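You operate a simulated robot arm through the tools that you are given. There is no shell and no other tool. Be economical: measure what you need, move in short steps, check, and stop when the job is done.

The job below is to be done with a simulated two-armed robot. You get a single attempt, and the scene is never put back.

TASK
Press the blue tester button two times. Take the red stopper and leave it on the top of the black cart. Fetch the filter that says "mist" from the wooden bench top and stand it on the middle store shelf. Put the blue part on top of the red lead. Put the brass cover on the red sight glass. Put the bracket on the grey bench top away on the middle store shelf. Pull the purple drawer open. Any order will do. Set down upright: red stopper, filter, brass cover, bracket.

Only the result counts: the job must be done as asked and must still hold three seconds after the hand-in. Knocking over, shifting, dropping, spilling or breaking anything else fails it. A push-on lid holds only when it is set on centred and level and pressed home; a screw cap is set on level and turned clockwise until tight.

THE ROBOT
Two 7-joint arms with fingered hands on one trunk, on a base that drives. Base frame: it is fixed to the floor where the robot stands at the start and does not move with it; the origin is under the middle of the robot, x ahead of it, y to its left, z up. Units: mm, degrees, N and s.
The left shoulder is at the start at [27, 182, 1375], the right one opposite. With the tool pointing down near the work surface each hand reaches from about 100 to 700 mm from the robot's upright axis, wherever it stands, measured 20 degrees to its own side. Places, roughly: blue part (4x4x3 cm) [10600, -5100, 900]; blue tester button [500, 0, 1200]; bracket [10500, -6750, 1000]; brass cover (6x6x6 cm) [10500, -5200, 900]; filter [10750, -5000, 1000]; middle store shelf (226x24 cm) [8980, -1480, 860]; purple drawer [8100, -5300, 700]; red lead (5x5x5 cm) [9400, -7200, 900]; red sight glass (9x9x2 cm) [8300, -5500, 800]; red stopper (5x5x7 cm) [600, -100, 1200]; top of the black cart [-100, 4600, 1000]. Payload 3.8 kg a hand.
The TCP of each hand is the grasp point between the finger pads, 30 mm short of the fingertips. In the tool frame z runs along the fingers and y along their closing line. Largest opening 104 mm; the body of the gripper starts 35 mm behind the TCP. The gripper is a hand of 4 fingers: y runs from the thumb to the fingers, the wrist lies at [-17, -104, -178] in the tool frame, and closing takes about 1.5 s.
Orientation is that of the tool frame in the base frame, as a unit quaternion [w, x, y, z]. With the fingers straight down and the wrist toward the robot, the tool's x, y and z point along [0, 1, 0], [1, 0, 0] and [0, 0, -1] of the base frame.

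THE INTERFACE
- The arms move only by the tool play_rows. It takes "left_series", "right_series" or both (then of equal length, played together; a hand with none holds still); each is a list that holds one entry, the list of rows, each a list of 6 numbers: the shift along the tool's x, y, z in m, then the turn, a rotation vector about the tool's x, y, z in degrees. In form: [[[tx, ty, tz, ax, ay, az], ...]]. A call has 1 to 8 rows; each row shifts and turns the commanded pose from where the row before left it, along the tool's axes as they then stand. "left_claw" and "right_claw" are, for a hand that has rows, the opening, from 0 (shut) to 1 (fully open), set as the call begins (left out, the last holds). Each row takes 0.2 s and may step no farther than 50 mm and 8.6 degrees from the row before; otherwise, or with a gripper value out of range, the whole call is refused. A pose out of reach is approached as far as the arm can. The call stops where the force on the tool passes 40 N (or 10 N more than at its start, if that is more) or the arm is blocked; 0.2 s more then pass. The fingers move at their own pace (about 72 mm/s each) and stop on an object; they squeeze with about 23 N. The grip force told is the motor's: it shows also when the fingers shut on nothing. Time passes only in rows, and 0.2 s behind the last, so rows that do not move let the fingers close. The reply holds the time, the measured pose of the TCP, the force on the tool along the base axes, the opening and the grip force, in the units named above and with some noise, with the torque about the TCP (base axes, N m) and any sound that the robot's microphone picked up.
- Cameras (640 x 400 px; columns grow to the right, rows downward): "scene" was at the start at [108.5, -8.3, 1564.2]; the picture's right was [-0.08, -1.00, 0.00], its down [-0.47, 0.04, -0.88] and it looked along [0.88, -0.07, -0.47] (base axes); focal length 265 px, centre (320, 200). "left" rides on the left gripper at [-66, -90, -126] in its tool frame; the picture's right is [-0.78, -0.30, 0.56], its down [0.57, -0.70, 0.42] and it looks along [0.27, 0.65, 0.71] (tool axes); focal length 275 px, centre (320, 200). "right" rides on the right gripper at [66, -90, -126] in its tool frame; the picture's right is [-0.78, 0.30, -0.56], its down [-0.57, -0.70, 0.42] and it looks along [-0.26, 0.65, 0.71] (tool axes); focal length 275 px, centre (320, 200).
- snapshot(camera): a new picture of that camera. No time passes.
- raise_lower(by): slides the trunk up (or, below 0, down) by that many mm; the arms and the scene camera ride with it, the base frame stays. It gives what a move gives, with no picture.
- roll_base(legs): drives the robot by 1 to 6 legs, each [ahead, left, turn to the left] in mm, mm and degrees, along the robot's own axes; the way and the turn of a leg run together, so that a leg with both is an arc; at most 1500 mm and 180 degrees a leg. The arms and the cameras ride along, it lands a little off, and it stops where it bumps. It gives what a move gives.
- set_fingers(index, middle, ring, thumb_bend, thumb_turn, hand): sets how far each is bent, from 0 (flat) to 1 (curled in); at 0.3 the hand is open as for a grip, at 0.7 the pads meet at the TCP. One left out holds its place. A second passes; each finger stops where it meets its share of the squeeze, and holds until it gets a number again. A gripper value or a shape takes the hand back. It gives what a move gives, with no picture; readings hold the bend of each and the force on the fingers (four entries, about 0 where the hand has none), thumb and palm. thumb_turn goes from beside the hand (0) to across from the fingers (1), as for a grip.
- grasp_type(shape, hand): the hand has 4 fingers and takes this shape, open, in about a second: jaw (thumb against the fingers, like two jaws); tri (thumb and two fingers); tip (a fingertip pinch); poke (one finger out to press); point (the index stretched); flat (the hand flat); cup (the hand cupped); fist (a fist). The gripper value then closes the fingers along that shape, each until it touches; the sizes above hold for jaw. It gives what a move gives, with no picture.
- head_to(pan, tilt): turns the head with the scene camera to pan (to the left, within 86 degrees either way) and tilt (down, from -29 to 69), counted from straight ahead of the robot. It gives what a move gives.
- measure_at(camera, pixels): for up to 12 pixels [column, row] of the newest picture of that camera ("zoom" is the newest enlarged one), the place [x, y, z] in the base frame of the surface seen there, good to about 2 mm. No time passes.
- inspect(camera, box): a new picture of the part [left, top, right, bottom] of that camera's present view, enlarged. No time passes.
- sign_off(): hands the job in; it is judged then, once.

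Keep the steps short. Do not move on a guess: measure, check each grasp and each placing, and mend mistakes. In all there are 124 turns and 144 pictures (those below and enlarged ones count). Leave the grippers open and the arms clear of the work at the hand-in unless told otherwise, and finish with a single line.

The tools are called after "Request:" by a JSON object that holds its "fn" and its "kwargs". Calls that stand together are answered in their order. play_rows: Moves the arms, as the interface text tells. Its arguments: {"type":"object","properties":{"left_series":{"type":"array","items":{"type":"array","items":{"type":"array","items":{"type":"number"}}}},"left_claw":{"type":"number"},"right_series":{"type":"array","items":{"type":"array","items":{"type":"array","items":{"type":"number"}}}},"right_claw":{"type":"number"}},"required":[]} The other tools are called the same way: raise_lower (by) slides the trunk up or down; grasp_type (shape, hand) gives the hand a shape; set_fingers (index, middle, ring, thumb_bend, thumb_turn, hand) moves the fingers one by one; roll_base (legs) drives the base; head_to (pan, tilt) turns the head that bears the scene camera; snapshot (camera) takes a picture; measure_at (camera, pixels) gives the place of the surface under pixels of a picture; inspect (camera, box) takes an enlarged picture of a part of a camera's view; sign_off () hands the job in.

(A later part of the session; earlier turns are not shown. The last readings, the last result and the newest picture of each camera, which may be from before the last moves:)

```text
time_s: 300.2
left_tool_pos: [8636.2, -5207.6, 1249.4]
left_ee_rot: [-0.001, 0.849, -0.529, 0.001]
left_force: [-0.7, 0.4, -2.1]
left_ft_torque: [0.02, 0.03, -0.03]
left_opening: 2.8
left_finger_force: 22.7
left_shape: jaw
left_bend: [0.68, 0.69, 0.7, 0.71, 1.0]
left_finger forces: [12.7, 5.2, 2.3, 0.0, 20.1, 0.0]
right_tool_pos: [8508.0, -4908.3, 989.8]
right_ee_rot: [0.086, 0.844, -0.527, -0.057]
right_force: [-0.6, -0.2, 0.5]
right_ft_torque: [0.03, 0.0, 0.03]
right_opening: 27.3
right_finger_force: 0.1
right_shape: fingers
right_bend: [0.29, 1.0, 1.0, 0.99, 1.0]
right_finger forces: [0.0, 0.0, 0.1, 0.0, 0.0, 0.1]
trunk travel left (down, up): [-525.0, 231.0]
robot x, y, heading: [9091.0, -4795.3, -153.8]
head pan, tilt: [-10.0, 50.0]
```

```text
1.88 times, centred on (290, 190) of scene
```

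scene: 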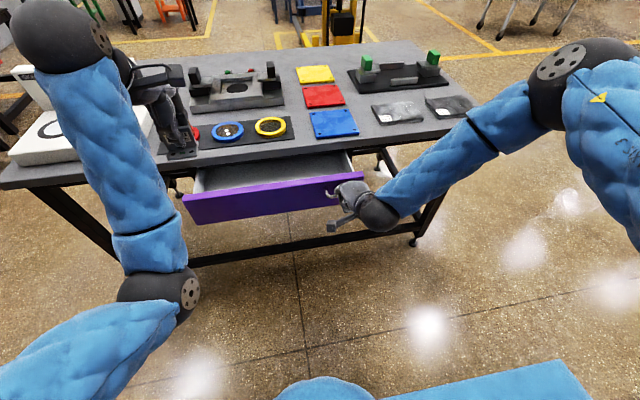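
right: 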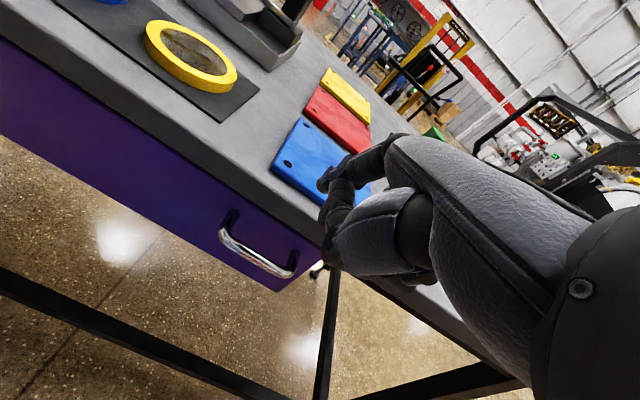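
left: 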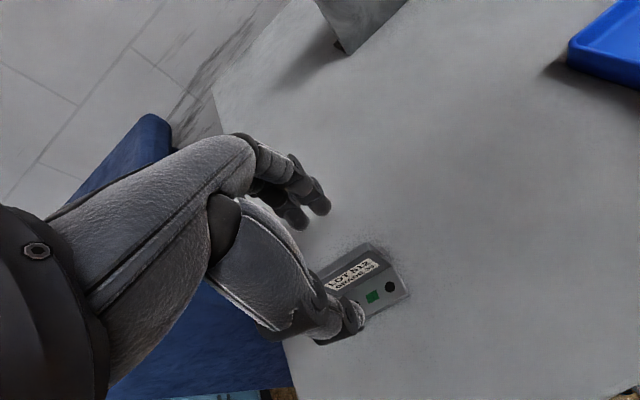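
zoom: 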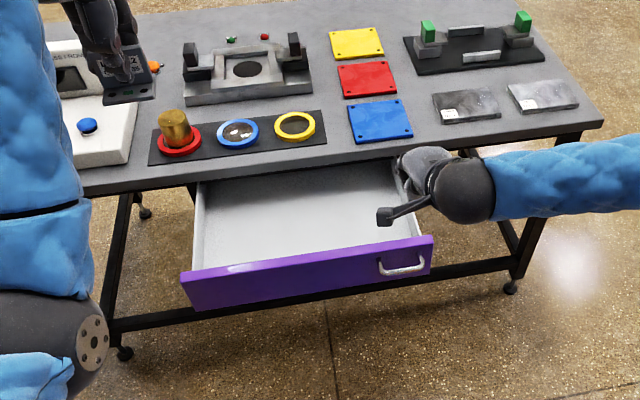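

The drawer is open ~250 mm and the cover still sits well. Next the filter: I level and open the right hand, turn round and drive toward the wooden bench.

Request:
{"fn": "play_rows", "kwargs": {"right_series": [[[0, -0.02, -0.04, 6, 0, 0], [0, -0.02, -0.04, 5.9, 0, 0], [0, -0.02, -0.04, 0, 0, 0], [0, -0.02, -0.04, 0, 0, 0], [0, -0.01, -0.04, 0, 0, 0], [0, 0, -0.04, 0, 0, 0]]]}}

Request:
{"fn": "grasp_type", "kwargs": {"hand": "right", "shape": "jaw"}}

Request:
{"fn": "roll_base", "kwargs": {"legs": [[60, 0, 0], [-60, 0, 90], [0, 0, 91.5], [304, -823, 0]]}}

Request:
{"fn": "head_to", "kwargs": {"pan": -8, "tilt": 35}}

Request:
{"fn": "snapshot", "kwargs": {"camera": "scene"}}

```text
time_s: 301.6
left_tool_pos: [8637.0, -5207.0, 1248.1]
left_ee_rot: [0.0, 0.849, -0.529, 0.001]
left_force: [0.1, 0.6, -1.4]
left_ft_torque: [0.01, 0.04, 0.0]
left_opening: 2.8
left_finger_force: 22.5
left_shape: jaw
left_bend: [0.68, 0.69, 0.7, 0.71, 1.0]
left_finger forces: [12.7, 5.3, 2.2, 0.1, 20.2, 0.0]
right_tool_pos: [8602.5, -4863.9, 1223.1]
right_ee_rot: [0.0, 0.848, -0.529, -0.003]
right_force: [0.1, -0.6, -0.4]
right_ft_torque: [0.03, 0.01, -0.05]
right_opening: 27.5
right_finger_force: 0.1
right_shape: fingers
right_bend: [0.29, 1.0, 1.0, 0.99, 1.0]
right_finger forces: [0.0, 0.0, 0.0, 0.0, 0.0, 0.0]
trunk travel left (down, up): [-525.0, 231.0]
robot x, y, heading: [9095.6, -4793.6, -153.9]
head pan, tilt: [-10.0, 50.0]
```

```text
time_s: 302.5
left_tool_pos: [8635.6, -5206.2, 1247.8]
left_ee_rot: [0.0, 0.849, -0.529, 0.0]
left_force: [0.7, -0.5, -2.8]
left_ft_torque: [0.03, 0.02, 0.0]
left_opening: 2.9
left_finger_force: 23.3
left_shape: jaw
left_bend: [0.68, 0.69, 0.7, 0.71, 1.0]
left_finger forces: [12.7, 5.3, 2.3, 0.1, 20.1, 0.0]
right_tool_pos: [8601.1, -4863.6, 1221.4]
right_ee_rot: [0.0, 0.848, -0.53, -0.001]
right_force: [-0.7, 0.9, 0.4]
right_ft_torque: [0.02, 0.01, 0.02]
right_opening: 104.0
right_finger_force: 0.0
right_shape: jaw
right_bend: [0.3, 0.3, 0.3, 0.3, 0.97]
right_finger forces: [0.1, 0.1, 0.0, 0.0, 0.0, 0.0]
trunk travel left (down, up): [-525.0, 231.0]
robot x, y, heading: [9092.6, -4796.5, -153.7]
head pan, tilt: [-10.0, 50.0]
```

```text
time_s: 315.4
left_tool_pos: [10153.8, -4947.4, 1248.5]
left_ee_rot: [0.001, 0.521, 0.853, 0.0]
left_force: [0.3, 0.2, -1.7]
left_ft_torque: [-0.01, 0.03, -0.01]
left_opening: 2.7
left_finger_force: 23.4
left_shape: jaw
left_bend: [0.68, 0.69, 0.7, 0.72, 1.0]
left_finger forces: [12.3, 4.9, 2.3, 0.1, 19.3, 0.1]
right_tool_pos: [10195.2, -5290.8, 1222.4]
right_ee_rot: [0.003, 0.522, 0.853, 0.0]
right_force: [-0.8, 0.1, -0.5]
right_ft_torque: [-0.02, 0.01, -0.01]
right_opening: 103.6
right_finger_force: 0.0
right_shape: jaw
right_bend: [0.3, 0.3, 0.3, 0.3, 0.97]
right_finger forces: [0.0, 0.0, 0.0, 0.1, 0.0, 0.1]
trunk travel left (down, up): [-525.0, 231.0]
robot x, y, heading: [9700.3, -5367.3, 27.3]
head pan, tilt: [-10.0, 50.0]
```

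```text
time_s: 316.1
left_tool_pos: [10154.1, -4946.9, 1247.9]
left_ee_rot: [0.0, 0.52, 0.854, 0.0]
left_force: [0.4, -0.1, -2.7]
left_ft_torque: [0.02, -0.03, 0.0]
left_opening: 2.6
left_finger_force: 22.9
left_shape: jaw
left_bend: [0.68, 0.69, 0.7, 0.72, 1.0]
left_finger forces: [12.3, 4.9, 2.2, 0.1, 19.3, 0.0]
right_tool_pos: [10194.6, -5288.9, 1221.8]
right_ee_rot: [0.002, 0.522, 0.853, -0.001]
right_force: [0.2, 0.2, 0.1]
right_ft_torque: [0.01, 0.03, -0.01]
right_opening: 103.7
right_finger_force: 0.1
right_shape: jaw
right_bend: [0.3, 0.3, 0.3, 0.3, 0.97]
right_finger forces: [0.0, 0.0, 0.0, 0.1, 0.0, 0.0]
trunk travel left (down, up): [-525.0, 231.0]
robot x, y, heading: [9707.9, -5367.2, 27.5]
head pan, tilt: [-8.0, 35.0]
```

```text
25 pictures are left
```

scene: 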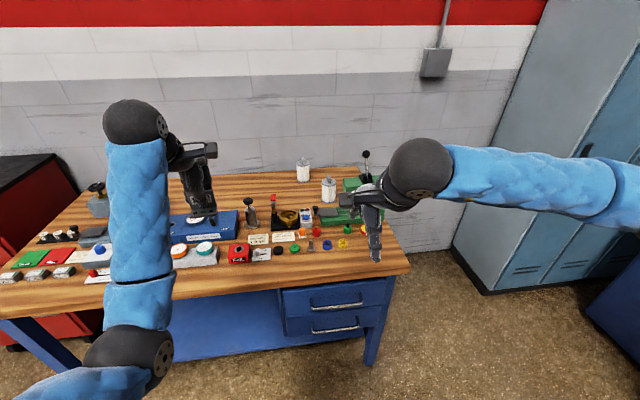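

I zoom on the filters and the press for measures.

Request:
{"fn": "inspect", "kwargs": {"camera": "scene", "box": [285, 145, 405, 255]}}

Request:
{"fn": "measure_at", "kwargs": {"camera": "zoom", "pixels": [[258, 118], [258, 128], [258, 145], [233, 150], [285, 150], [258, 180], [240, 134], [275, 134], [340, 125], [370, 35], [330, 150], [345, 175]]}}

```text
3.64 times, centred on (345, 200) of scene
```

zoom: 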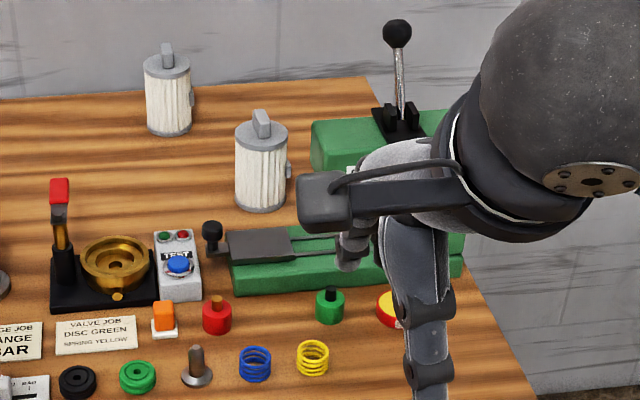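

```text
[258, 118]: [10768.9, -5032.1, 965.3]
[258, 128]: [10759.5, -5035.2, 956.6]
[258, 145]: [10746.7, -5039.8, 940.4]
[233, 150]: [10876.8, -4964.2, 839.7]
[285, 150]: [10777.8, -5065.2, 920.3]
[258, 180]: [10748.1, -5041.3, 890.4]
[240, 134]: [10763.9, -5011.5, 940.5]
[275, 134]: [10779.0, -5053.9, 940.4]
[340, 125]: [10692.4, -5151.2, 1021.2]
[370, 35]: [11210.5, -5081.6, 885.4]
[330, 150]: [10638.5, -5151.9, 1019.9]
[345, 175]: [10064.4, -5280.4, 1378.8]
```

Filter: centre ≈(10774,-5034), disc top 940, handle to 965; press head top 1020. I raise the left hand, drive to 315 mm from the bench edge and check the lever's height.

Request:
{"fn": "measure_at", "kwargs": {"camera": "zoom", "pixels": [[397, 33], [315, 125], [262, 115], [254, 122], [268, 125], [400, 75]]}}

Request:
{"fn": "play_rows", "kwargs": {"left_series": [[[0, 0, -0.04, 0, 0, 0], [0, 0, -0.04, 0, 0, 0], [0, 0, -0.04, 0, 0, 0], [0, 0, -0.03, 0, 0, 0], [0, 0, 0, 0, 0, 0]]], "right_series": [[[0, 0, -0.02, 0, 0, 0], [0, 0, -0.02, 0, 0, 0], [0, 0, 0, 0, 0, 0], [0, 0, 0, 0, 0, 0], [0, 0, 0, 0, 0, 0]]]}}

Request:
{"fn": "roll_base", "kwargs": {"legs": [[200, -17, 0], [150, 0, 0]]}}

Request:
{"fn": "head_to", "kwargs": {"pan": -8, "tilt": 45}}

Request:
{"fn": "snapshot", "kwargs": {"camera": "scene"}}

```text
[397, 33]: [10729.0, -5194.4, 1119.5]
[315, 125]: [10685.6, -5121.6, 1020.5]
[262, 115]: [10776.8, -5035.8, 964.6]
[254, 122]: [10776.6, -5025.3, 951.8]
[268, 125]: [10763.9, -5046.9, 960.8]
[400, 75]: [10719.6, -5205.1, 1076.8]
```

```text
time_s: 317.3
left_tool_pos: [10154.0, -4946.9, 1399.9]
left_ee_rot: [0.0, 0.521, 0.854, 0.0]
left_force: [0.3, 0.6, -2.7]
left_ft_torque: [0.01, -0.01, -0.04]
left_opening: 2.7
left_finger_force: 23.4
left_shape: jaw
left_bend: [0.68, 0.69, 0.7, 0.72, 1.0]
left_finger forces: [12.4, 5.0, 2.2, 0.0, 19.3, 0.0]
right_tool_pos: [10196.9, -5287.7, 1262.4]
right_ee_rot: [0.002, 0.521, 0.853, -0.002]
right_force: [0.7, 0.4, 0.5]
right_ft_torque: [0.0, 0.01, 0.05]
right_opening: 103.9
right_finger_force: 0.0
right_shape: jaw
right_bend: [0.3, 0.3, 0.3, 0.3, 0.97]
right_finger forces: [0.0, 0.0, 0.1, 0.0, 0.1, 0.0]
trunk travel left (down, up): [-525.0, 231.0]
robot x, y, heading: [9706.7, -5371.8, 27.2]
head pan, tilt: [-8.0, 35.0]
```

```text
time_s: 319.9
left_tool_pos: [10476.1, -4800.3, 1397.9]
left_ee_rot: [0.0, 0.521, 0.854, 0.0]
left_force: [0.2, 0.1, -1.5]
left_ft_torque: [-0.02, 0.03, 0.0]
left_opening: 2.6
left_finger_force: 23.8
left_shape: jaw
left_bend: [0.68, 0.69, 0.7, 0.72, 1.0]
left_finger forces: [12.3, 5.0, 2.3, 0.1, 19.4, 0.0]
right_tool_pos: [10517.7, -5142.8, 1261.9]
right_ee_rot: [0.001, 0.522, 0.853, -0.001]
right_force: [0.6, -0.1, -0.3]
right_ft_torque: [-0.04, -0.03, -0.02]
right_opening: 103.8
right_finger_force: 0.0
right_shape: jaw
right_bend: [0.3, 0.3, 0.3, 0.3, 0.97]
right_finger forces: [0.0, 0.0, 0.1, 0.1, 0.2, 0.1]
trunk travel left (down, up): [-525.0, 231.0]
robot x, y, heading: [10021.2, -5220.2, 27.0]
head pan, tilt: [-8.0, 35.0]
```

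```text
time_s: 320.6
left_tool_pos: [10475.7, -4801.0, 1399.2]
left_ee_rot: [0.0, 0.521, 0.854, 0.0]
left_force: [-0.1, -0.2, -2.0]
left_ft_torque: [0.02, -0.01, 0.03]
left_opening: 2.4
left_finger_force: 23.3
left_shape: jaw
left_bend: [0.68, 0.69, 0.7, 0.72, 1.0]
left_finger forces: [12.1, 5.1, 2.3, 0.0, 19.5, 0.0]
right_tool_pos: [10517.0, -5141.5, 1261.5]
right_ee_rot: [0.003, 0.522, 0.853, 0.0]
right_force: [0.2, 0.3, 0.6]
right_ft_torque: [-0.01, 0.01, 0.0]
right_opening: 103.6
right_finger_force: 0.1
right_shape: jaw
right_bend: [0.3, 0.3, 0.3, 0.3, 0.97]
right_finger forces: [0.0, 0.1, 0.0, 0.0, 0.0, 0.0]
trunk travel left (down, up): [-525.0, 231.0]
robot x, y, heading: [10024.1, -5222.6, 27.2]
head pan, tilt: [-8.0, 45.0]
```

```text
23 pictures are left
```

scene: 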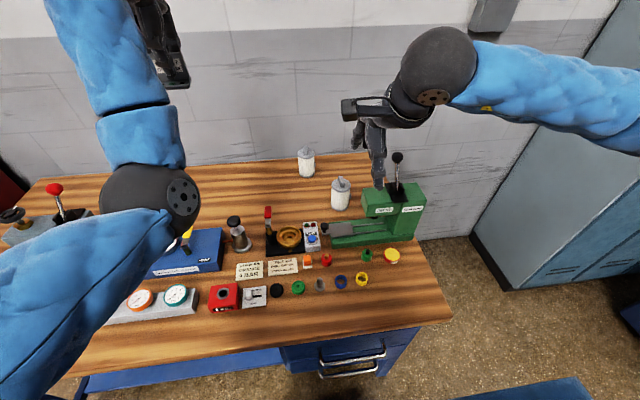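

Request:
{"fn": "inspect", "kwargs": {"camera": "scene", "box": [300, 165, 380, 215]}}

Request:
{"fn": "measure_at", "kwargs": {"camera": "zoom", "pixels": [[320, 115], [335, 105], [300, 115], [320, 130], [345, 120], [270, 150], [390, 150], [320, 185], [300, 145], [350, 145], [330, 95], [400, 200]]}}

```text
8.00 times, centred on (340, 190) of scene
```

zoom: 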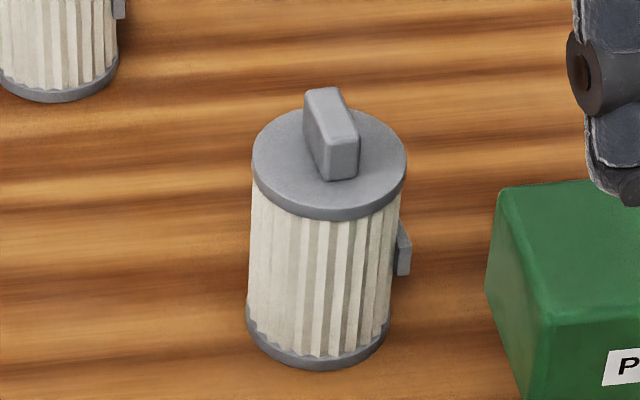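

```text
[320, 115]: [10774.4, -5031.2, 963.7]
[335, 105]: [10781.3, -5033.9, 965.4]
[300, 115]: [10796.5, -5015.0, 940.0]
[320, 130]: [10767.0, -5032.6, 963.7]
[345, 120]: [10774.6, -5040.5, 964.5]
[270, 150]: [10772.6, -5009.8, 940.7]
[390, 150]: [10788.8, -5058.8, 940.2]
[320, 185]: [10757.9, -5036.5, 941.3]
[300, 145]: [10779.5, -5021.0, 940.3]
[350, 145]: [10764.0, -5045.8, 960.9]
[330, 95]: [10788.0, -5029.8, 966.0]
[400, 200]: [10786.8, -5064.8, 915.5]
```

The handle slab runs fore-aft, centre (10776,-5035). I extend the right arm over it at height.

Request:
{"fn": "play_rows", "kwargs": {"right_series": [[[-0.0034, 0.0399, 0, 0, 0, 0], [-0.0034, 0.0399, 0, 0, 0, 0], [-0.0034, 0.0399, 0, 0, 0, 0], [-0.0034, 0.0399, 0, 0, 0, 0], [-0.0034, 0.0399, 0, 0, 0, 0], [-0.0034, 0.0399, 0, 0, 0, 0], [-0.0034, 0.0399, 0, 0, 0, 0], [0, 0, 0, 0, 0, 0]]], "right_claw": 0.75}}

Request:
{"fn": "raise_lower", "kwargs": {"by": -200}}

Request:
{"fn": "snapshot", "kwargs": {"camera": "right"}}

Request:
{"fn": "measure_at", "kwargs": {"camera": "right", "pixels": [[300, 250], [320, 240], [280, 260], [310, 280], [340, 260]]}}

```text
time_s: 322.4
left_tool_pos: [10476.7, -4804.1, 1400.5]
left_ee_rot: [-0.001, 0.521, 0.853, 0.0]
left_force: [0.3, -0.9, -2.7]
left_ft_torque: [0.03, 0.02, 0.03]
left_opening: 2.6
left_finger_force: 23.1
left_shape: jaw
left_bend: [0.68, 0.69, 0.7, 0.72, 1.0]
left_finger forces: [12.3, 4.9, 2.1, 0.1, 19.4, 0.1]
right_tool_pos: [10772.3, -5042.6, 1259.7]
right_ee_rot: [0.002, 0.522, 0.853, 0.0]
right_force: [-0.7, 0.2, -0.3]
right_ft_torque: [-0.01, 0.01, 0.03]
right_opening: 78.1
right_finger_force: 0.1
right_shape: jaw
right_bend: [0.27, 0.35, 0.32, 0.52, 0.98]
right_finger forces: [0.1, 0.0, 0.0, 0.1, 0.0, 0.0]
right hand out of reach, approached as far as the arm can: row 7
trunk travel left (down, up): [-525.0, 231.0]
robot x, y, heading: [10027.4, -5224.5, 27.1]
head pan, tilt: [-8.0, 45.0]
```

```text
time_s: 324.6
left_tool_pos: [10501.6, -4788.5, 1157.7]
left_ee_rot: [-0.018, 0.52, 0.853, -0.031]
left_force: [0.6, 0.8, -2.6]
left_ft_torque: [-0.03, -0.01, 0.01]
left_opening: 2.7
left_finger_force: 22.6
left_shape: jaw
left_bend: [0.68, 0.69, 0.7, 0.72, 1.0]
left_finger forces: [12.4, 4.9, 2.2, 0.0, 19.4, 0.0]
right_tool_pos: [10772.0, -5039.5, 1059.5]
right_ee_rot: [0.003, 0.521, 0.853, 0.0]
right_force: [-0.7, -0.5, -0.4]
right_ft_torque: [-0.01, -0.01, 0.0]
right_opening: 78.3
right_finger_force: 0.1
right_shape: jaw
right_bend: [0.27, 0.35, 0.32, 0.52, 0.98]
right_finger forces: [0.1, 0.0, 0.1, 0.0, 0.0, 0.0]
trunk travel left (down, up): [-325.0, 431.0]
robot x, y, heading: [10026.1, -5222.9, 27.0]
head pan, tilt: [-8.0, 45.0]
```

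```text
21 pictures are left
```

right: 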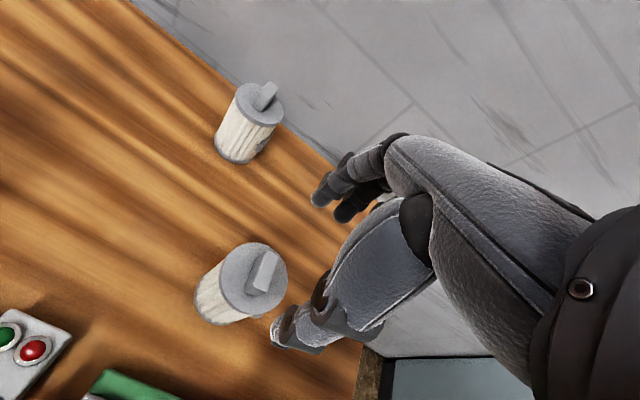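

```text
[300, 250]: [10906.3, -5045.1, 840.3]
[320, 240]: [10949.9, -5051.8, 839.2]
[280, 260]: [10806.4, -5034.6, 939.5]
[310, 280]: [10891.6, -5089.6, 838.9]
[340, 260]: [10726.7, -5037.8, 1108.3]
```

Request:
{"fn": "measure_at", "kwargs": {"camera": "right", "pixels": [[268, 258], [262, 272], [256, 284], [270, 270], [240, 275], [252, 248], [285, 275], [250, 310]]}}

Request:
{"fn": "inspect", "kwargs": {"camera": "right", "box": [200, 70, 300, 340]}}

```text
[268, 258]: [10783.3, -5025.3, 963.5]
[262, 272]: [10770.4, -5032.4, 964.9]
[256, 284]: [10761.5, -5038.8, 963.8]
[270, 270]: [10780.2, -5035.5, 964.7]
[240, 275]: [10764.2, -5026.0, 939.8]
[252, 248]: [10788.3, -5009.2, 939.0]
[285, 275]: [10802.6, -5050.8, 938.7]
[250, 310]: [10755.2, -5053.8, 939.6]
```

```text
1.48 times, centred on (250, 205) of right
```

zoom: 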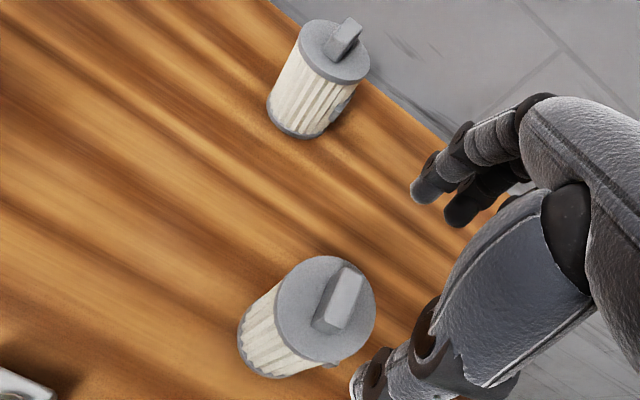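

Handle centre ≈(10776,-5034). I correct by +5/+3 mm, lower 40 mm by arm and 45 by trunk, to TCP ≈972.

Request:
{"fn": "play_rows", "kwargs": {"right_series": [[[0.0015, 0.003, 0.02, 0, 0, 0], [0.0015, 0.003, 0.02, 0, 0, 0], [0, 0, 0, 0, 0, 0]]]}}

Request:
{"fn": "raise_lower", "kwargs": {"by": -40}}

Request:
{"fn": "inspect", "kwargs": {"camera": "right", "box": [200, 150, 400, 350]}}

```text
time_s: 325.4
left_tool_pos: [10499.7, -4788.7, 1157.6]
left_ee_rot: [-0.019, 0.521, 0.853, -0.03]
left_force: [0.3, -0.1, -2.6]
left_ft_torque: [0.0, -0.03, 0.01]
left_opening: 2.5
left_finger_force: 22.8
left_shape: jaw
left_bend: [0.68, 0.69, 0.7, 0.72, 1.0]
left_finger forces: [12.4, 4.9, 2.2, 0.1, 19.3, 0.0]
right_tool_pos: [10775.4, -5034.9, 1018.9]
right_ee_rot: [0.002, 0.521, 0.853, -0.001]
right_force: [0.5, 0.0, 0.0]
right_ft_torque: [-0.03, 0.02, -0.03]
right_opening: 78.1
right_finger_force: 0.1
right_shape: jaw
right_bend: [0.27, 0.35, 0.32, 0.52, 0.98]
right_finger forces: [0.1, 0.0, 0.1, 0.0, 0.0, 0.0]
trunk travel left (down, up): [-325.0, 431.0]
robot x, y, heading: [10024.4, -5223.5, 27.0]
head pan, tilt: [-8.0, 45.0]
```

```text
time_s: 326.2
left_tool_pos: [10510.0, -4782.3, 1103.2]
left_ee_rot: [-0.025, 0.521, 0.852, -0.041]
left_force: [-0.6, -0.4, -2.1]
left_ft_torque: [0.03, -0.03, -0.02]
left_opening: 2.5
left_finger_force: 22.7
left_shape: jaw
left_bend: [0.68, 0.69, 0.7, 0.72, 1.0]
left_finger forces: [12.4, 5.0, 2.2, 0.1, 19.3, 0.0]
right_tool_pos: [10774.8, -5035.2, 979.6]
right_ee_rot: [0.004, 0.522, 0.853, 0.0]
right_force: [-0.1, 0.4, 0.0]
right_ft_torque: [0.02, 0.0, -0.01]
right_opening: 78.3
right_finger_force: 0.1
right_shape: jaw
right_bend: [0.27, 0.35, 0.32, 0.52, 0.98]
right_finger forces: [0.0, 0.0, 0.0, 0.0, 0.0, 0.0]
trunk travel left (down, up): [-285.0, 471.0]
robot x, y, heading: [10022.7, -5221.2, 27.1]
head pan, tilt: [-8.0, 45.0]
```

```text
2.00 times, centred on (300, 250) of right
```

zoom: 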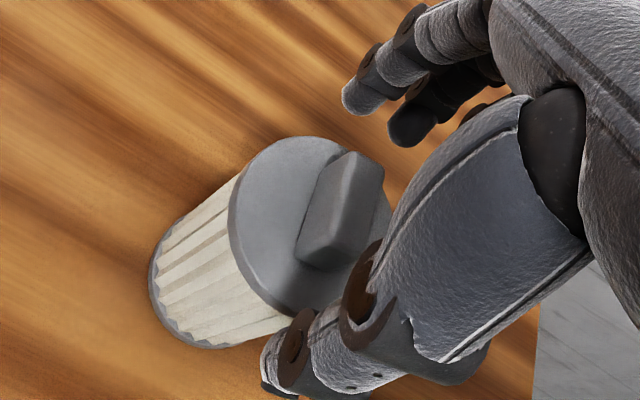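

The fingers straddle the slab well. I lower 8 mm and close.

Request:
{"fn": "play_rows", "kwargs": {"right_series": [[[0, 0, 0.008, 0, 0, 0], [0, 0, 0, 0, 0, 0]]]}}

Request:
{"fn": "play_rows", "kwargs": {"right_series": [[[0, 0, 0, 0, 0, 0], [0, 0, 0, 0, 0, 0], [0, 0, 0, 0, 0, 0], [0, 0, 0, 0, 0, 0], [0, 0, 0, 0, 0, 0], [0, 0, 0, 0, 0, 0], [0, 0, 0, 0, 0, 0]]], "right_claw": 0.0}}

Request:
{"fn": "raise_lower", "kwargs": {"by": 40}}

Request:
{"fn": "inspect", "kwargs": {"camera": "right", "box": [200, 150, 400, 350]}}

```text
time_s: 326.8
left_tool_pos: [10511.2, -4783.0, 1100.8]
left_ee_rot: [-0.025, 0.521, 0.852, -0.041]
left_force: [0.5, -0.1, -3.1]
left_ft_torque: [0.04, -0.03, 0.01]
left_opening: 2.6
left_finger_force: 23.3
left_shape: jaw
left_bend: [0.68, 0.69, 0.7, 0.72, 1.0]
left_finger forces: [12.3, 4.9, 2.2, 0.0, 19.3, 0.0]
right_tool_pos: [10777.3, -5035.3, 970.7]
right_ee_rot: [0.003, 0.522, 0.853, -0.001]
right_force: [-0.2, 0.0, -0.2]
right_ft_torque: [0.04, -0.01, 0.01]
right_opening: 78.3
right_finger_force: 0.0
right_shape: jaw
right_bend: [0.27, 0.35, 0.32, 0.52, 0.98]
right_finger forces: [0.0, 0.0, 0.1, 0.0, 0.0, 0.1]
trunk travel left (down, up): [-285.0, 471.0]
robot x, y, heading: [10025.9, -5221.5, 27.0]
head pan, tilt: [-8.0, 45.0]
```

```text
time_s: 328.4
left_tool_pos: [10510.9, -4783.2, 1100.6]
left_ee_rot: [-0.026, 0.521, 0.852, -0.042]
left_force: [-0.4, -0.2, -2.4]
left_ft_torque: [0.01, -0.02, 0.01]
left_opening: 2.4
left_finger_force: 23.3
left_shape: jaw
left_bend: [0.68, 0.69, 0.7, 0.72, 1.0]
left_finger forces: [12.5, 5.0, 2.2, 0.1, 19.3, 0.0]
right_tool_pos: [10775.4, -5035.7, 971.4]
right_ee_rot: [0.003, 0.522, 0.853, 0.0]
right_force: [0.3, -0.5, 3.3]
right_ft_torque: [0.05, -0.04, 0.01]
right_opening: 30.3
right_finger_force: 23.5
right_shape: jaw
right_bend: [0.74, 0.5, 0.51, 0.75, 1.0]
right_finger forces: [17.7, 3.3, 0.1, 0.1, 21.0, 0.0]
trunk travel left (down, up): [-285.0, 471.0]
robot x, y, heading: [10025.5, -5218.2, 27.3]
head pan, tilt: [-8.0, 45.0]
```

```text
time_s: 329.3
left_tool_pos: [10510.9, -4783.2, 1139.4]
left_ee_rot: [-0.026, 0.52, 0.852, -0.043]
left_force: [0.1, 0.2, -2.1]
left_ft_torque: [0.01, 0.0, -0.04]
left_opening: 2.6
left_finger_force: 22.3
left_shape: jaw
left_bend: [0.68, 0.69, 0.7, 0.72, 1.0]
left_finger forces: [12.5, 5.1, 2.3, 0.0, 19.3, 0.1]
right_tool_pos: [10776.2, -5035.0, 1009.1]
right_ee_rot: [0.001, 0.522, 0.853, -0.002]
right_force: [0.2, 0.0, -1.8]
right_ft_torque: [-0.02, 0.02, 0.0]
right_opening: 30.0
right_finger_force: 23.1
right_shape: jaw
right_bend: [0.74, 0.5, 0.51, 0.75, 1.0]
right_finger forces: [16.4, 3.0, 0.0, 0.0, 20.5, 0.0]
trunk travel left (down, up): [-325.0, 431.0]
robot x, y, heading: [10024.7, -5219.3, 27.1]
head pan, tilt: [-8.0, 45.0]
```

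```text
2.00 times, centred on (300, 250) of right
```

zoom: 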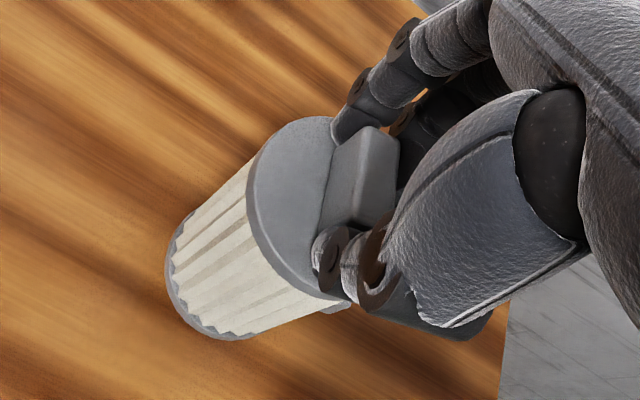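

The filter is lifted (bottom ≈130 mm below TCP). I raise the trunk fully back, draw the right arm in, back away and start toward the store shelf.

Request:
{"fn": "raise_lower", "kwargs": {"by": 285}}

Request:
{"fn": "play_rows", "kwargs": {"right_series": [[[0, -0.03, -0.02, 0, 0, 0], [0, -0.04, 0, 0, 0, 0], [0, -0.04, 0, 0, 0, 0], [0, -0.04, 0, 0, 0, 0], [0, -0.04, 0, 0, 0, 0], [0, -0.04, 0, 0, 0, 0], [0, -0.02, 0, 0, 0, 0]]]}}

Request:
{"fn": "roll_base", "kwargs": {"legs": [[-450, 0, 0], [0, 0, 94], [1100, 0, 0], [1085, 0, 0], [0, 0, -13], [1500, 0, 0]]}}

Request:
{"fn": "roll_base", "kwargs": {"legs": [[240, 0, 0], [0, 0, -84]]}}

Request:
{"fn": "head_to", "kwargs": {"pan": 0, "tilt": 25}}

Request:
{"fn": "snapshot", "kwargs": {"camera": "scene"}}

```text
time_s: 332.1
left_tool_pos: [10509.7, -4782.4, 1424.7]
left_ee_rot: [-0.026, 0.521, 0.852, -0.041]
left_force: [-0.5, -1.0, -2.5]
left_ft_torque: [0.04, -0.04, 0.01]
left_opening: 2.6
left_finger_force: 22.9
left_shape: jaw
left_bend: [0.68, 0.69, 0.7, 0.72, 1.0]
left_finger forces: [12.5, 5.1, 2.2, 0.0, 19.3, 0.0]
right_tool_pos: [10771.9, -5036.5, 1306.9]
right_ee_rot: [0.007, 0.522, 0.853, 0.005]
right_force: [0.7, -0.7, -1.1]
right_ft_torque: [-0.01, -0.01, 0.02]
right_opening: 29.7
right_finger_force: 23.1
right_shape: jaw
right_bend: [0.74, 0.5, 0.51, 0.75, 1.0]
right_finger forces: [16.4, 3.1, 0.0, 0.0, 20.3, 0.1]
trunk travel left (down, up): [-610.0, 146.0]
robot x, y, heading: [10024.9, -5222.3, 27.0]
head pan, tilt: [-8.0, 45.0]
```

```text
time_s: 333.8
left_tool_pos: [10511.1, -4781.9, 1426.9]
left_ee_rot: [-0.025, 0.52, 0.853, -0.042]
left_force: [0.2, -0.3, -3.2]
left_ft_torque: [0.0, 0.01, 0.0]
left_opening: 2.7
left_finger_force: 22.8
left_shape: jaw
left_bend: [0.68, 0.69, 0.7, 0.72, 1.0]
left_finger forces: [12.5, 5.0, 2.3, 0.0, 19.3, 0.0]
right_tool_pos: [10549.9, -5150.9, 1323.4]
right_ee_rot: [0.007, 0.523, 0.852, 0.006]
right_force: [0.1, 0.0, -0.4]
right_ft_torque: [-0.01, -0.01, -0.02]
right_opening: 29.3
right_finger_force: 23.2
right_shape: jaw
right_bend: [0.73, 0.51, 0.53, 0.75, 1.0]
right_finger forces: [16.5, 3.3, 0.0, 0.1, 20.0, 0.0]
trunk travel left (down, up): [-610.0, 146.0]
robot x, y, heading: [10023.9, -5223.6, 27.0]
head pan, tilt: [-8.0, 45.0]
```

```text
time_s: 358.7
left_tool_pos: [7690.8, -1575.8, 1426.9]
left_ee_rot: [0.008, -0.159, 0.986, -0.048]
left_force: [0.2, 0.6, -2.7]
left_ft_torque: [0.05, 0.0, -0.04]
left_opening: 2.8
left_finger_force: 22.5
left_shape: jaw
left_bend: [0.68, 0.69, 0.7, 0.72, 1.0]
left_finger forces: [12.3, 4.8, 2.2, 0.1, 18.9, 0.1]
right_tool_pos: [8059.9, -1595.2, 1322.8]
right_ee_rot: [0.001, -0.157, 0.988, 0.008]
right_force: [-0.4, 0.4, -0.3]
right_ft_torque: [0.0, -0.03, 0.02]
right_opening: 29.4
right_finger_force: 22.9
right_shape: jaw
right_bend: [0.73, 0.51, 0.53, 0.75, 1.0]
right_finger forces: [16.2, 3.0, 0.0, 0.0, 19.4, 0.0]
trunk travel left (down, up): [-610.0, 146.0]
robot x, y, heading: [8047.8, -2125.8, 108.4]
head pan, tilt: [-8.0, 45.0]
```

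```text
time_s: 364.0
left_tool_pos: [8480.4, -1482.4, 1425.6]
left_ee_rot: [-0.027, 0.542, 0.839, -0.041]
left_force: [0.0, 0.0, -2.2]
left_ft_torque: [-0.04, 0.0, 0.01]
left_opening: 2.4
left_finger_force: 22.6
left_shape: jaw
left_bend: [0.68, 0.71, 0.7, 0.72, 1.0]
left_finger forces: [12.0, 4.6, 2.2, 0.0, 18.7, 0.0]
right_tool_pos: [8500.9, -1851.4, 1323.9]
right_ee_rot: [0.006, 0.543, 0.839, 0.006]
right_force: [-0.8, 0.2, -1.0]
right_ft_torque: [-0.01, 0.04, 0.04]
right_opening: 28.8
right_finger_force: 22.9
right_shape: jaw
right_bend: [0.73, 0.51, 0.53, 0.75, 1.0]
right_finger forces: [16.0, 2.8, 0.0, 0.0, 18.6, 0.0]
trunk travel left (down, up): [-610.0, 146.0]
robot x, y, heading: [7972.6, -1893.6, 23.9]
head pan, tilt: [-8.0, 45.0]
```

```text
time_s: 364.9
left_tool_pos: [8479.6, -1481.7, 1426.5]
left_ee_rot: [-0.027, 0.542, 0.839, -0.041]
left_force: [0.1, -0.1, -2.5]
left_ft_torque: [0.0, -0.05, -0.01]
left_opening: 2.7
left_finger_force: 22.9
left_shape: jaw
left_bend: [0.68, 0.71, 0.7, 0.72, 1.0]
left_finger forces: [12.0, 4.6, 2.3, 0.0, 18.6, 0.0]
right_tool_pos: [8500.9, -1851.1, 1323.1]
right_ee_rot: [0.006, 0.544, 0.839, 0.004]
right_force: [-0.3, -0.2, -2.1]
right_ft_torque: [0.02, 0.03, -0.01]
right_opening: 29.0
right_finger_force: 22.8
right_shape: jaw
right_bend: [0.73, 0.51, 0.53, 0.75, 1.0]
right_finger forces: [16.0, 2.8, 0.0, 0.1, 18.6, 0.1]
trunk travel left (down, up): [-610.0, 146.0]
robot x, y, heading: [7971.1, -1898.3, 24.3]
head pan, tilt: [0.0, 25.0]
```

```text
17 pictures are left
```

scene: 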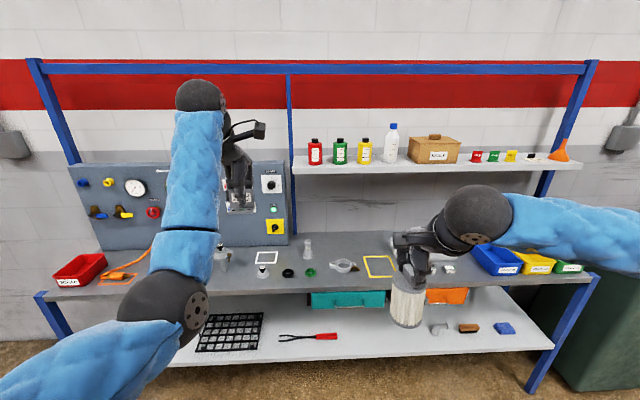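

I see the middle shelf at rows 235–285 with an upper shelf only on the right. I zoom to find free spots and measure.

Request:
{"fn": "inspect", "kwargs": {"camera": "scene", "box": [200, 215, 430, 300]}}

Request:
{"fn": "measure_at", "kwargs": {"camera": "zoom", "pixels": [[150, 190], [250, 190], [350, 190], [400, 190], [320, 110], [230, 175], [300, 175], [380, 130], [220, 110], [340, 60], [470, 190], [260, 212]]}}

Request:
{"fn": "measure_at", "kwargs": {"camera": "scene", "pixels": [[295, 172], [440, 172], [300, 165], [230, 245], [310, 283], [455, 275], [280, 235], [185, 340]]}}

```text
2.78 times, centred on (315, 258) of scene
```

zoom: 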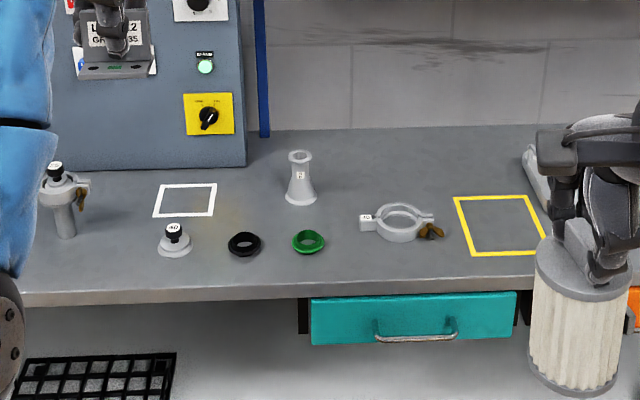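

```text
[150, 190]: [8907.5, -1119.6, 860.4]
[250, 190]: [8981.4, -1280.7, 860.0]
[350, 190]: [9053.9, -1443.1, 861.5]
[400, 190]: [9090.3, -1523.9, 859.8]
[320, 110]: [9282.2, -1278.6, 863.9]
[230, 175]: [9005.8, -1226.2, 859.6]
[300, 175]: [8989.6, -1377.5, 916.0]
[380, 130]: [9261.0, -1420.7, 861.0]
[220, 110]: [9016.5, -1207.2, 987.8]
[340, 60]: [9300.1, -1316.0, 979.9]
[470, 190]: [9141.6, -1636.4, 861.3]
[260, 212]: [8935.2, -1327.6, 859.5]
```

```text
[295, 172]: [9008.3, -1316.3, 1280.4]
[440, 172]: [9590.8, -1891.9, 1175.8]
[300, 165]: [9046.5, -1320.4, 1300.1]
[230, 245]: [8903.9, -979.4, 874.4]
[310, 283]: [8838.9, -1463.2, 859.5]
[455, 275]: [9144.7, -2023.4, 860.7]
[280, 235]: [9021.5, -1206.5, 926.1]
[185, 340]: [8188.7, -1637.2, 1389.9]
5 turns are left
```

Only 5 turns remain, so I work compactly. Filter goes into the empty yellow square (zoom 500,226), bracket near zoom (205,204). I measure these exactly, level and draw back the left hand, lower the trunk to normal and drive up to the shelf.

Request:
{"fn": "measure_at", "kwargs": {"camera": "zoom", "pixels": [[500, 226], [462, 205], [530, 250], [205, 204], [215, 215], [190, 225], [192, 250], [285, 200], [230, 235], [200, 160], [440, 235], [250, 290]]}}

Request:
{"fn": "play_rows", "kwargs": {"left_series": [[[0, -0.03, 0, -3, 0, 0], [0, -0.03, 0, -2.6, 0, 0], [0, -0.01, 0, 0, 0, 0], [0, 0, 0, 0, 0, 0]]]}}

Request:
{"fn": "raise_lower", "kwargs": {"by": -85}}

Request:
{"fn": "roll_base", "kwargs": {"legs": [[515, -25, 0]]}}

Request:
{"fn": "head_to", "kwargs": {"pan": 0, "tilt": 48}}

Request:
{"fn": "snapshot", "kwargs": {"camera": "scene"}}

Request:
{"fn": "play_rows", "kwargs": {"left_series": [[[0, 0, 0, 0, 0, 0]]], "right_series": [[[0, 0, 0, 0, 0, 0]]]}}

```text
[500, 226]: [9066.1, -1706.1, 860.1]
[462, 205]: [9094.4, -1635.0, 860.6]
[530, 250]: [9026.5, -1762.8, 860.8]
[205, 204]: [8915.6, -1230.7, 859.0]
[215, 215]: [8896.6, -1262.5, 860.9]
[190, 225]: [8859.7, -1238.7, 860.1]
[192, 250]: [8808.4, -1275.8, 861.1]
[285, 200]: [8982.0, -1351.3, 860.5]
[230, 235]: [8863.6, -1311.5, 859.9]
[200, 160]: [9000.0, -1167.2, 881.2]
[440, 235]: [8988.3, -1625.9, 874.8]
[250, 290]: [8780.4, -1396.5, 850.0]
```

```text
time_s: 365.9
left_tool_pos: [8420.3, -1509.3, 1428.6]
left_ee_rot: [-0.001, 0.542, 0.841, 0.001]
left_force: [-0.6, 0.2, -2.3]
left_ft_torque: [0.0, 0.0, -0.02]
left_opening: 2.5
left_finger_force: 23.0
left_shape: jaw
left_bend: [0.68, 0.71, 0.7, 0.72, 1.0]
left_finger forces: [12.0, 4.7, 2.1, 0.1, 18.8, 0.0]
left hand out of reach, approached as far as the arm can: row 3
right_tool_pos: [8500.3, -1851.6, 1323.6]
right_ee_rot: [0.007, 0.544, 0.839, 0.006]
right_force: [-1.1, 0.1, -1.0]
right_ft_torque: [0.01, 0.03, 0.01]
right_opening: 29.2
right_finger_force: 23.2
right_shape: jaw
right_bend: [0.73, 0.51, 0.53, 0.75, 1.0]
right_finger forces: [16.0, 2.8, 0.1, 0.0, 18.7, 0.0]
trunk travel left (down, up): [-610.0, 146.0]
robot x, y, heading: [7974.4, -1894.7, 24.1]
head pan, tilt: [0.0, 25.0]
```

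```text
time_s: 367.1
left_tool_pos: [8424.0, -1507.5, 1338.7]
left_ee_rot: [-0.002, 0.543, 0.84, -0.002]
left_force: [-0.3, 0.0, -2.2]
left_ft_torque: [-0.01, -0.03, -0.01]
left_opening: 2.5
left_finger_force: 23.2
left_shape: jaw
left_bend: [0.68, 0.71, 0.7, 0.72, 1.0]
left_finger forces: [12.1, 4.7, 2.2, 0.0, 18.8, 0.0]
right_tool_pos: [8499.1, -1851.0, 1239.7]
right_ee_rot: [0.007, 0.544, 0.839, 0.006]
right_force: [0.9, -0.1, -1.1]
right_ft_torque: [0.04, -0.01, -0.03]
right_opening: 29.0
right_finger_force: 22.8
right_shape: jaw
right_bend: [0.73, 0.51, 0.53, 0.75, 1.0]
right_finger forces: [16.1, 2.8, 0.1, 0.0, 18.7, 0.1]
trunk travel left (down, up): [-525.0, 231.0]
robot x, y, heading: [7973.3, -1892.4, 24.3]
head pan, tilt: [0.0, 25.0]
```

```text
time_s: 370.1
left_tool_pos: [8905.6, -1314.5, 1338.5]
left_ee_rot: [-0.002, 0.54, 0.841, -0.002]
left_force: [-0.1, 0.5, -2.6]
left_ft_torque: [0.0, 0.01, 0.01]
left_opening: 2.5
left_finger_force: 22.8
left_shape: jaw
left_bend: [0.68, 0.71, 0.7, 0.72, 1.0]
left_finger forces: [12.2, 4.6, 2.3, 0.1, 19.0, 0.1]
right_tool_pos: [8981.5, -1658.8, 1237.6]
right_ee_rot: [0.007, 0.542, 0.841, 0.005]
right_force: [-0.8, -0.3, -1.0]
right_ft_torque: [-0.02, 0.03, 0.0]
right_opening: 28.7
right_finger_force: 22.9
right_shape: jaw
right_bend: [0.73, 0.51, 0.53, 0.75, 1.0]
right_finger forces: [16.1, 2.9, 0.1, 0.0, 18.9, 0.0]
trunk travel left (down, up): [-525.0, 231.0]
robot x, y, heading: [8451.3, -1700.6, 24.5]
head pan, tilt: [0.0, 25.0]
```

```text
time_s: 371.0
left_tool_pos: [8904.0, -1315.4, 1338.9]
left_ee_rot: [-0.002, 0.54, 0.841, -0.001]
left_force: [0.1, -0.1, -2.4]
left_ft_torque: [0.05, -0.02, 0.0]
left_opening: 2.6
left_finger_force: 23.3
left_shape: jaw
left_bend: [0.68, 0.71, 0.7, 0.72, 1.0]
left_finger forces: [12.2, 4.7, 2.3, 0.0, 18.9, 0.1]
right_tool_pos: [8981.1, -1658.0, 1238.8]
right_ee_rot: [0.005, 0.542, 0.841, 0.005]
right_force: [0.4, 0.5, -1.7]
right_ft_torque: [0.0, 0.02, -0.01]
right_opening: 28.4
right_finger_force: 22.8
right_shape: jaw
right_bend: [0.73, 0.51, 0.53, 0.75, 1.0]
right_finger forces: [16.1, 2.8, 0.0, 0.0, 18.9, 0.1]
trunk travel left (down, up): [-525.0, 231.0]
robot x, y, heading: [8453.1, -1705.0, 24.4]
head pan, tilt: [0.0, 48.0]
```

```text
15 pictures are left
```

scene: 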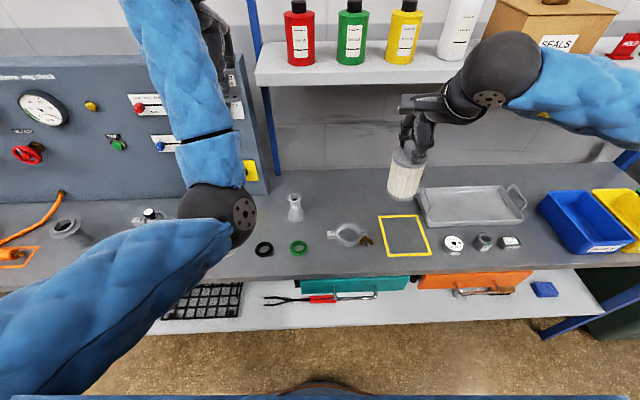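

```text
time_s: 371.4
left_tool_pos: [8903.9, -1314.4, 1339.6]
left_ee_rot: [-0.002, 0.541, 0.841, -0.002]
left_force: [-0.2, -0.7, -2.3]
left_ft_torque: [-0.01, 0.02, 0.0]
left_opening: 2.6
left_finger_force: 23.2
left_shape: jaw
left_bend: [0.68, 0.71, 0.7, 0.72, 1.0]
left_finger forces: [12.2, 4.7, 2.3, 0.1, 18.9, 0.0]
right_tool_pos: [8981.8, -1657.8, 1237.6]
right_ee_rot: [0.006, 0.541, 0.841, 0.005]
right_force: [0.1, 0.2, -1.7]
right_ft_torque: [0.02, 0.0, 0.06]
right_opening: 29.2
right_finger_force: 23.1
right_shape: jaw
right_bend: [0.73, 0.51, 0.53, 0.75, 1.0]
right_finger forces: [16.1, 2.8, 0.0, 0.0, 18.9, 0.0]
trunk travel left (down, up): [-525.0, 231.0]
robot x, y, heading: [8456.8, -1706.2, 24.6]
head pan, tilt: [0.0, 48.0]
4 turns are left
```

Positions are confirmed. I bring the filter (right) and the bracket (left) to hover ~4–5 mm above their spots.

Request:
{"fn": "play_rows", "kwargs": {"right_series": [[[-0.011, 0.0084, 0.0396, 0.3, 0, 0], [-0.011, 0.0084, 0.0396, 0.3, 0, 0], [-0.011, 0.0084, 0.0396, 0, 0, 0], [-0.011, 0.0084, 0.0396, 0, 0, 0], [-0.011, 0.0084, 0.0396, 0, 0, 0], [-0.011, 0.0084, 0.0396, 0, 0, 0], [0, 0, 0.005, 0, 0, 0], [0, 0, 0, 0, 0, 0]]]}}

Request:
{"fn": "play_rows", "kwargs": {"left_series": [[[0.0089, 0.0057, 0.0475, 0, 0, 0], [0.0089, 0.0057, 0.0475, 0, 0, 0], [0.0089, 0.0057, 0.0475, 0, 0, 0], [0.0089, 0.0057, 0.0475, 0, 0, 0], [0.0089, 0.0057, 0.0475, 0, 0, 0], [0.0089, 0.0057, 0.0475, 0, 0, 0], [0.0089, 0.0057, 0.0475, 0, 0, 0], [0.0089, 0.0057, 0.0475, 0, 0, 0]]]}}

Request:
{"fn": "play_rows", "kwargs": {"left_series": [[[0, 0, 0.025, 0, 0, 0], [0, 0, 0.02, 0, 0, 0], [0, 0, 0, 0, 0, 0]]]}}

Request:
{"fn": "inspect", "kwargs": {"camera": "left", "box": [220, 140, 460, 350]}}

Request:
{"fn": "inspect", "kwargs": {"camera": "right", "box": [120, 120, 420, 350]}}

Request:
{"fn": "snapshot", "kwargs": {"camera": "scene"}}

```text
time_s: 373.2
left_tool_pos: [8903.2, -1314.6, 1337.7]
left_ee_rot: [-0.001, 0.541, 0.841, -0.002]
left_force: [-0.4, 0.5, -3.5]
left_ft_torque: [-0.03, -0.03, 0.02]
left_opening: 2.6
left_finger_force: 23.1
left_shape: jaw
left_bend: [0.68, 0.71, 0.7, 0.72, 1.0]
left_finger forces: [12.2, 4.7, 2.2, 0.1, 18.9, 0.0]
right_tool_pos: [9056.3, -1699.6, 995.7]
right_ee_rot: [0.003, 0.542, 0.84, 0.001]
right_force: [0.0, 0.7, -0.8]
right_ft_torque: [0.04, 0.01, 0.02]
right_opening: 29.2
right_finger_force: 23.3
right_shape: jaw
right_bend: [0.73, 0.51, 0.53, 0.75, 1.0]
right_finger forces: [16.0, 2.8, 0.1, 0.0, 18.9, 0.1]
trunk travel left (down, up): [-525.0, 231.0]
robot x, y, heading: [8458.5, -1704.8, 24.2]
head pan, tilt: [0.0, 48.0]
```

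```text
time_s: 375.0
left_tool_pos: [8913.0, -1228.9, 957.2]
left_ee_rot: [0.0, 0.54, 0.841, -0.001]
left_force: [0.4, 0.8, -2.2]
left_ft_torque: [0.0, -0.04, 0.01]
left_opening: 2.8
left_finger_force: 23.4
left_shape: jaw
left_bend: [0.68, 0.71, 0.7, 0.72, 1.0]
left_finger forces: [12.3, 4.5, 3.0, 0.0, 18.9, 0.0]
right_tool_pos: [9057.1, -1698.6, 997.2]
right_ee_rot: [0.004, 0.542, 0.841, 0.001]
right_force: [0.1, -0.5, -2.7]
right_ft_torque: [-0.01, 0.01, -0.03]
right_opening: 28.7
right_finger_force: 22.6
right_shape: jaw
right_bend: [0.73, 0.51, 0.53, 0.75, 1.0]
right_finger forces: [16.0, 2.8, 0.0, 0.1, 18.9, 0.0]
trunk travel left (down, up): [-525.0, 231.0]
robot x, y, heading: [8457.4, -1704.2, 24.6]
head pan, tilt: [0.0, 48.0]
```

```text
time_s: 375.8
left_tool_pos: [8911.3, -1230.5, 912.8]
left_ee_rot: [-0.003, 0.54, 0.841, -0.002]
left_force: [-0.9, -0.2, -2.0]
left_ft_torque: [-0.01, 0.0, 0.03]
left_opening: 2.7
left_finger_force: 22.7
left_shape: jaw
left_bend: [0.68, 0.71, 0.7, 0.72, 1.0]
left_finger forces: [12.2, 4.5, 3.1, 0.0, 18.9, 0.1]
right_tool_pos: [9057.7, -1698.2, 996.5]
right_ee_rot: [0.003, 0.541, 0.841, 0.0]
right_force: [1.0, -0.3, -1.8]
right_ft_torque: [-0.04, 0.0, -0.02]
right_opening: 28.8
right_finger_force: 23.5
right_shape: jaw
right_bend: [0.73, 0.51, 0.53, 0.75, 1.0]
right_finger forces: [16.2, 2.8, 0.1, 0.0, 18.9, 0.1]
trunk travel left (down, up): [-525.0, 231.0]
robot x, y, heading: [8455.8, -1703.0, 24.6]
head pan, tilt: [0.0, 48.0]
```

```text
1.90 times, centred on (340, 245) of left
```

zoom: 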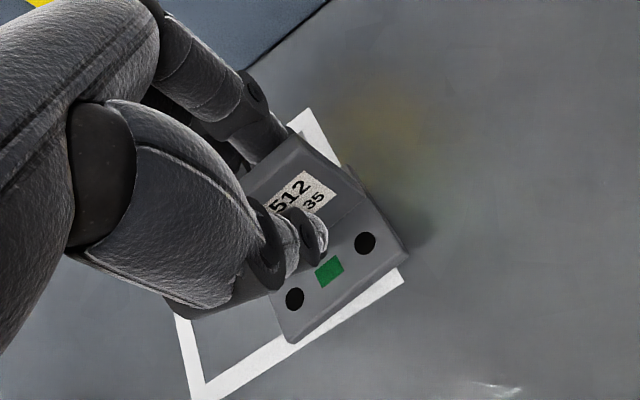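

```text
1.74 times, centred on (270, 235) of right
```

zoom: 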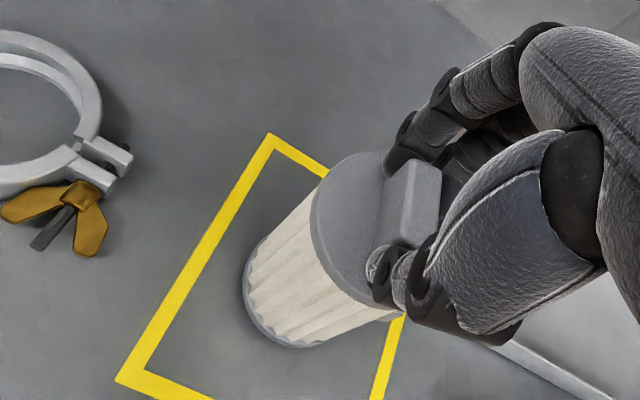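

```text
12 pictures are left
3 turns are left
```

scene: 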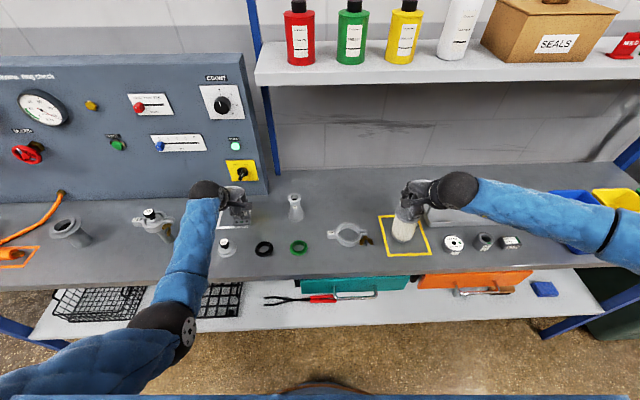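

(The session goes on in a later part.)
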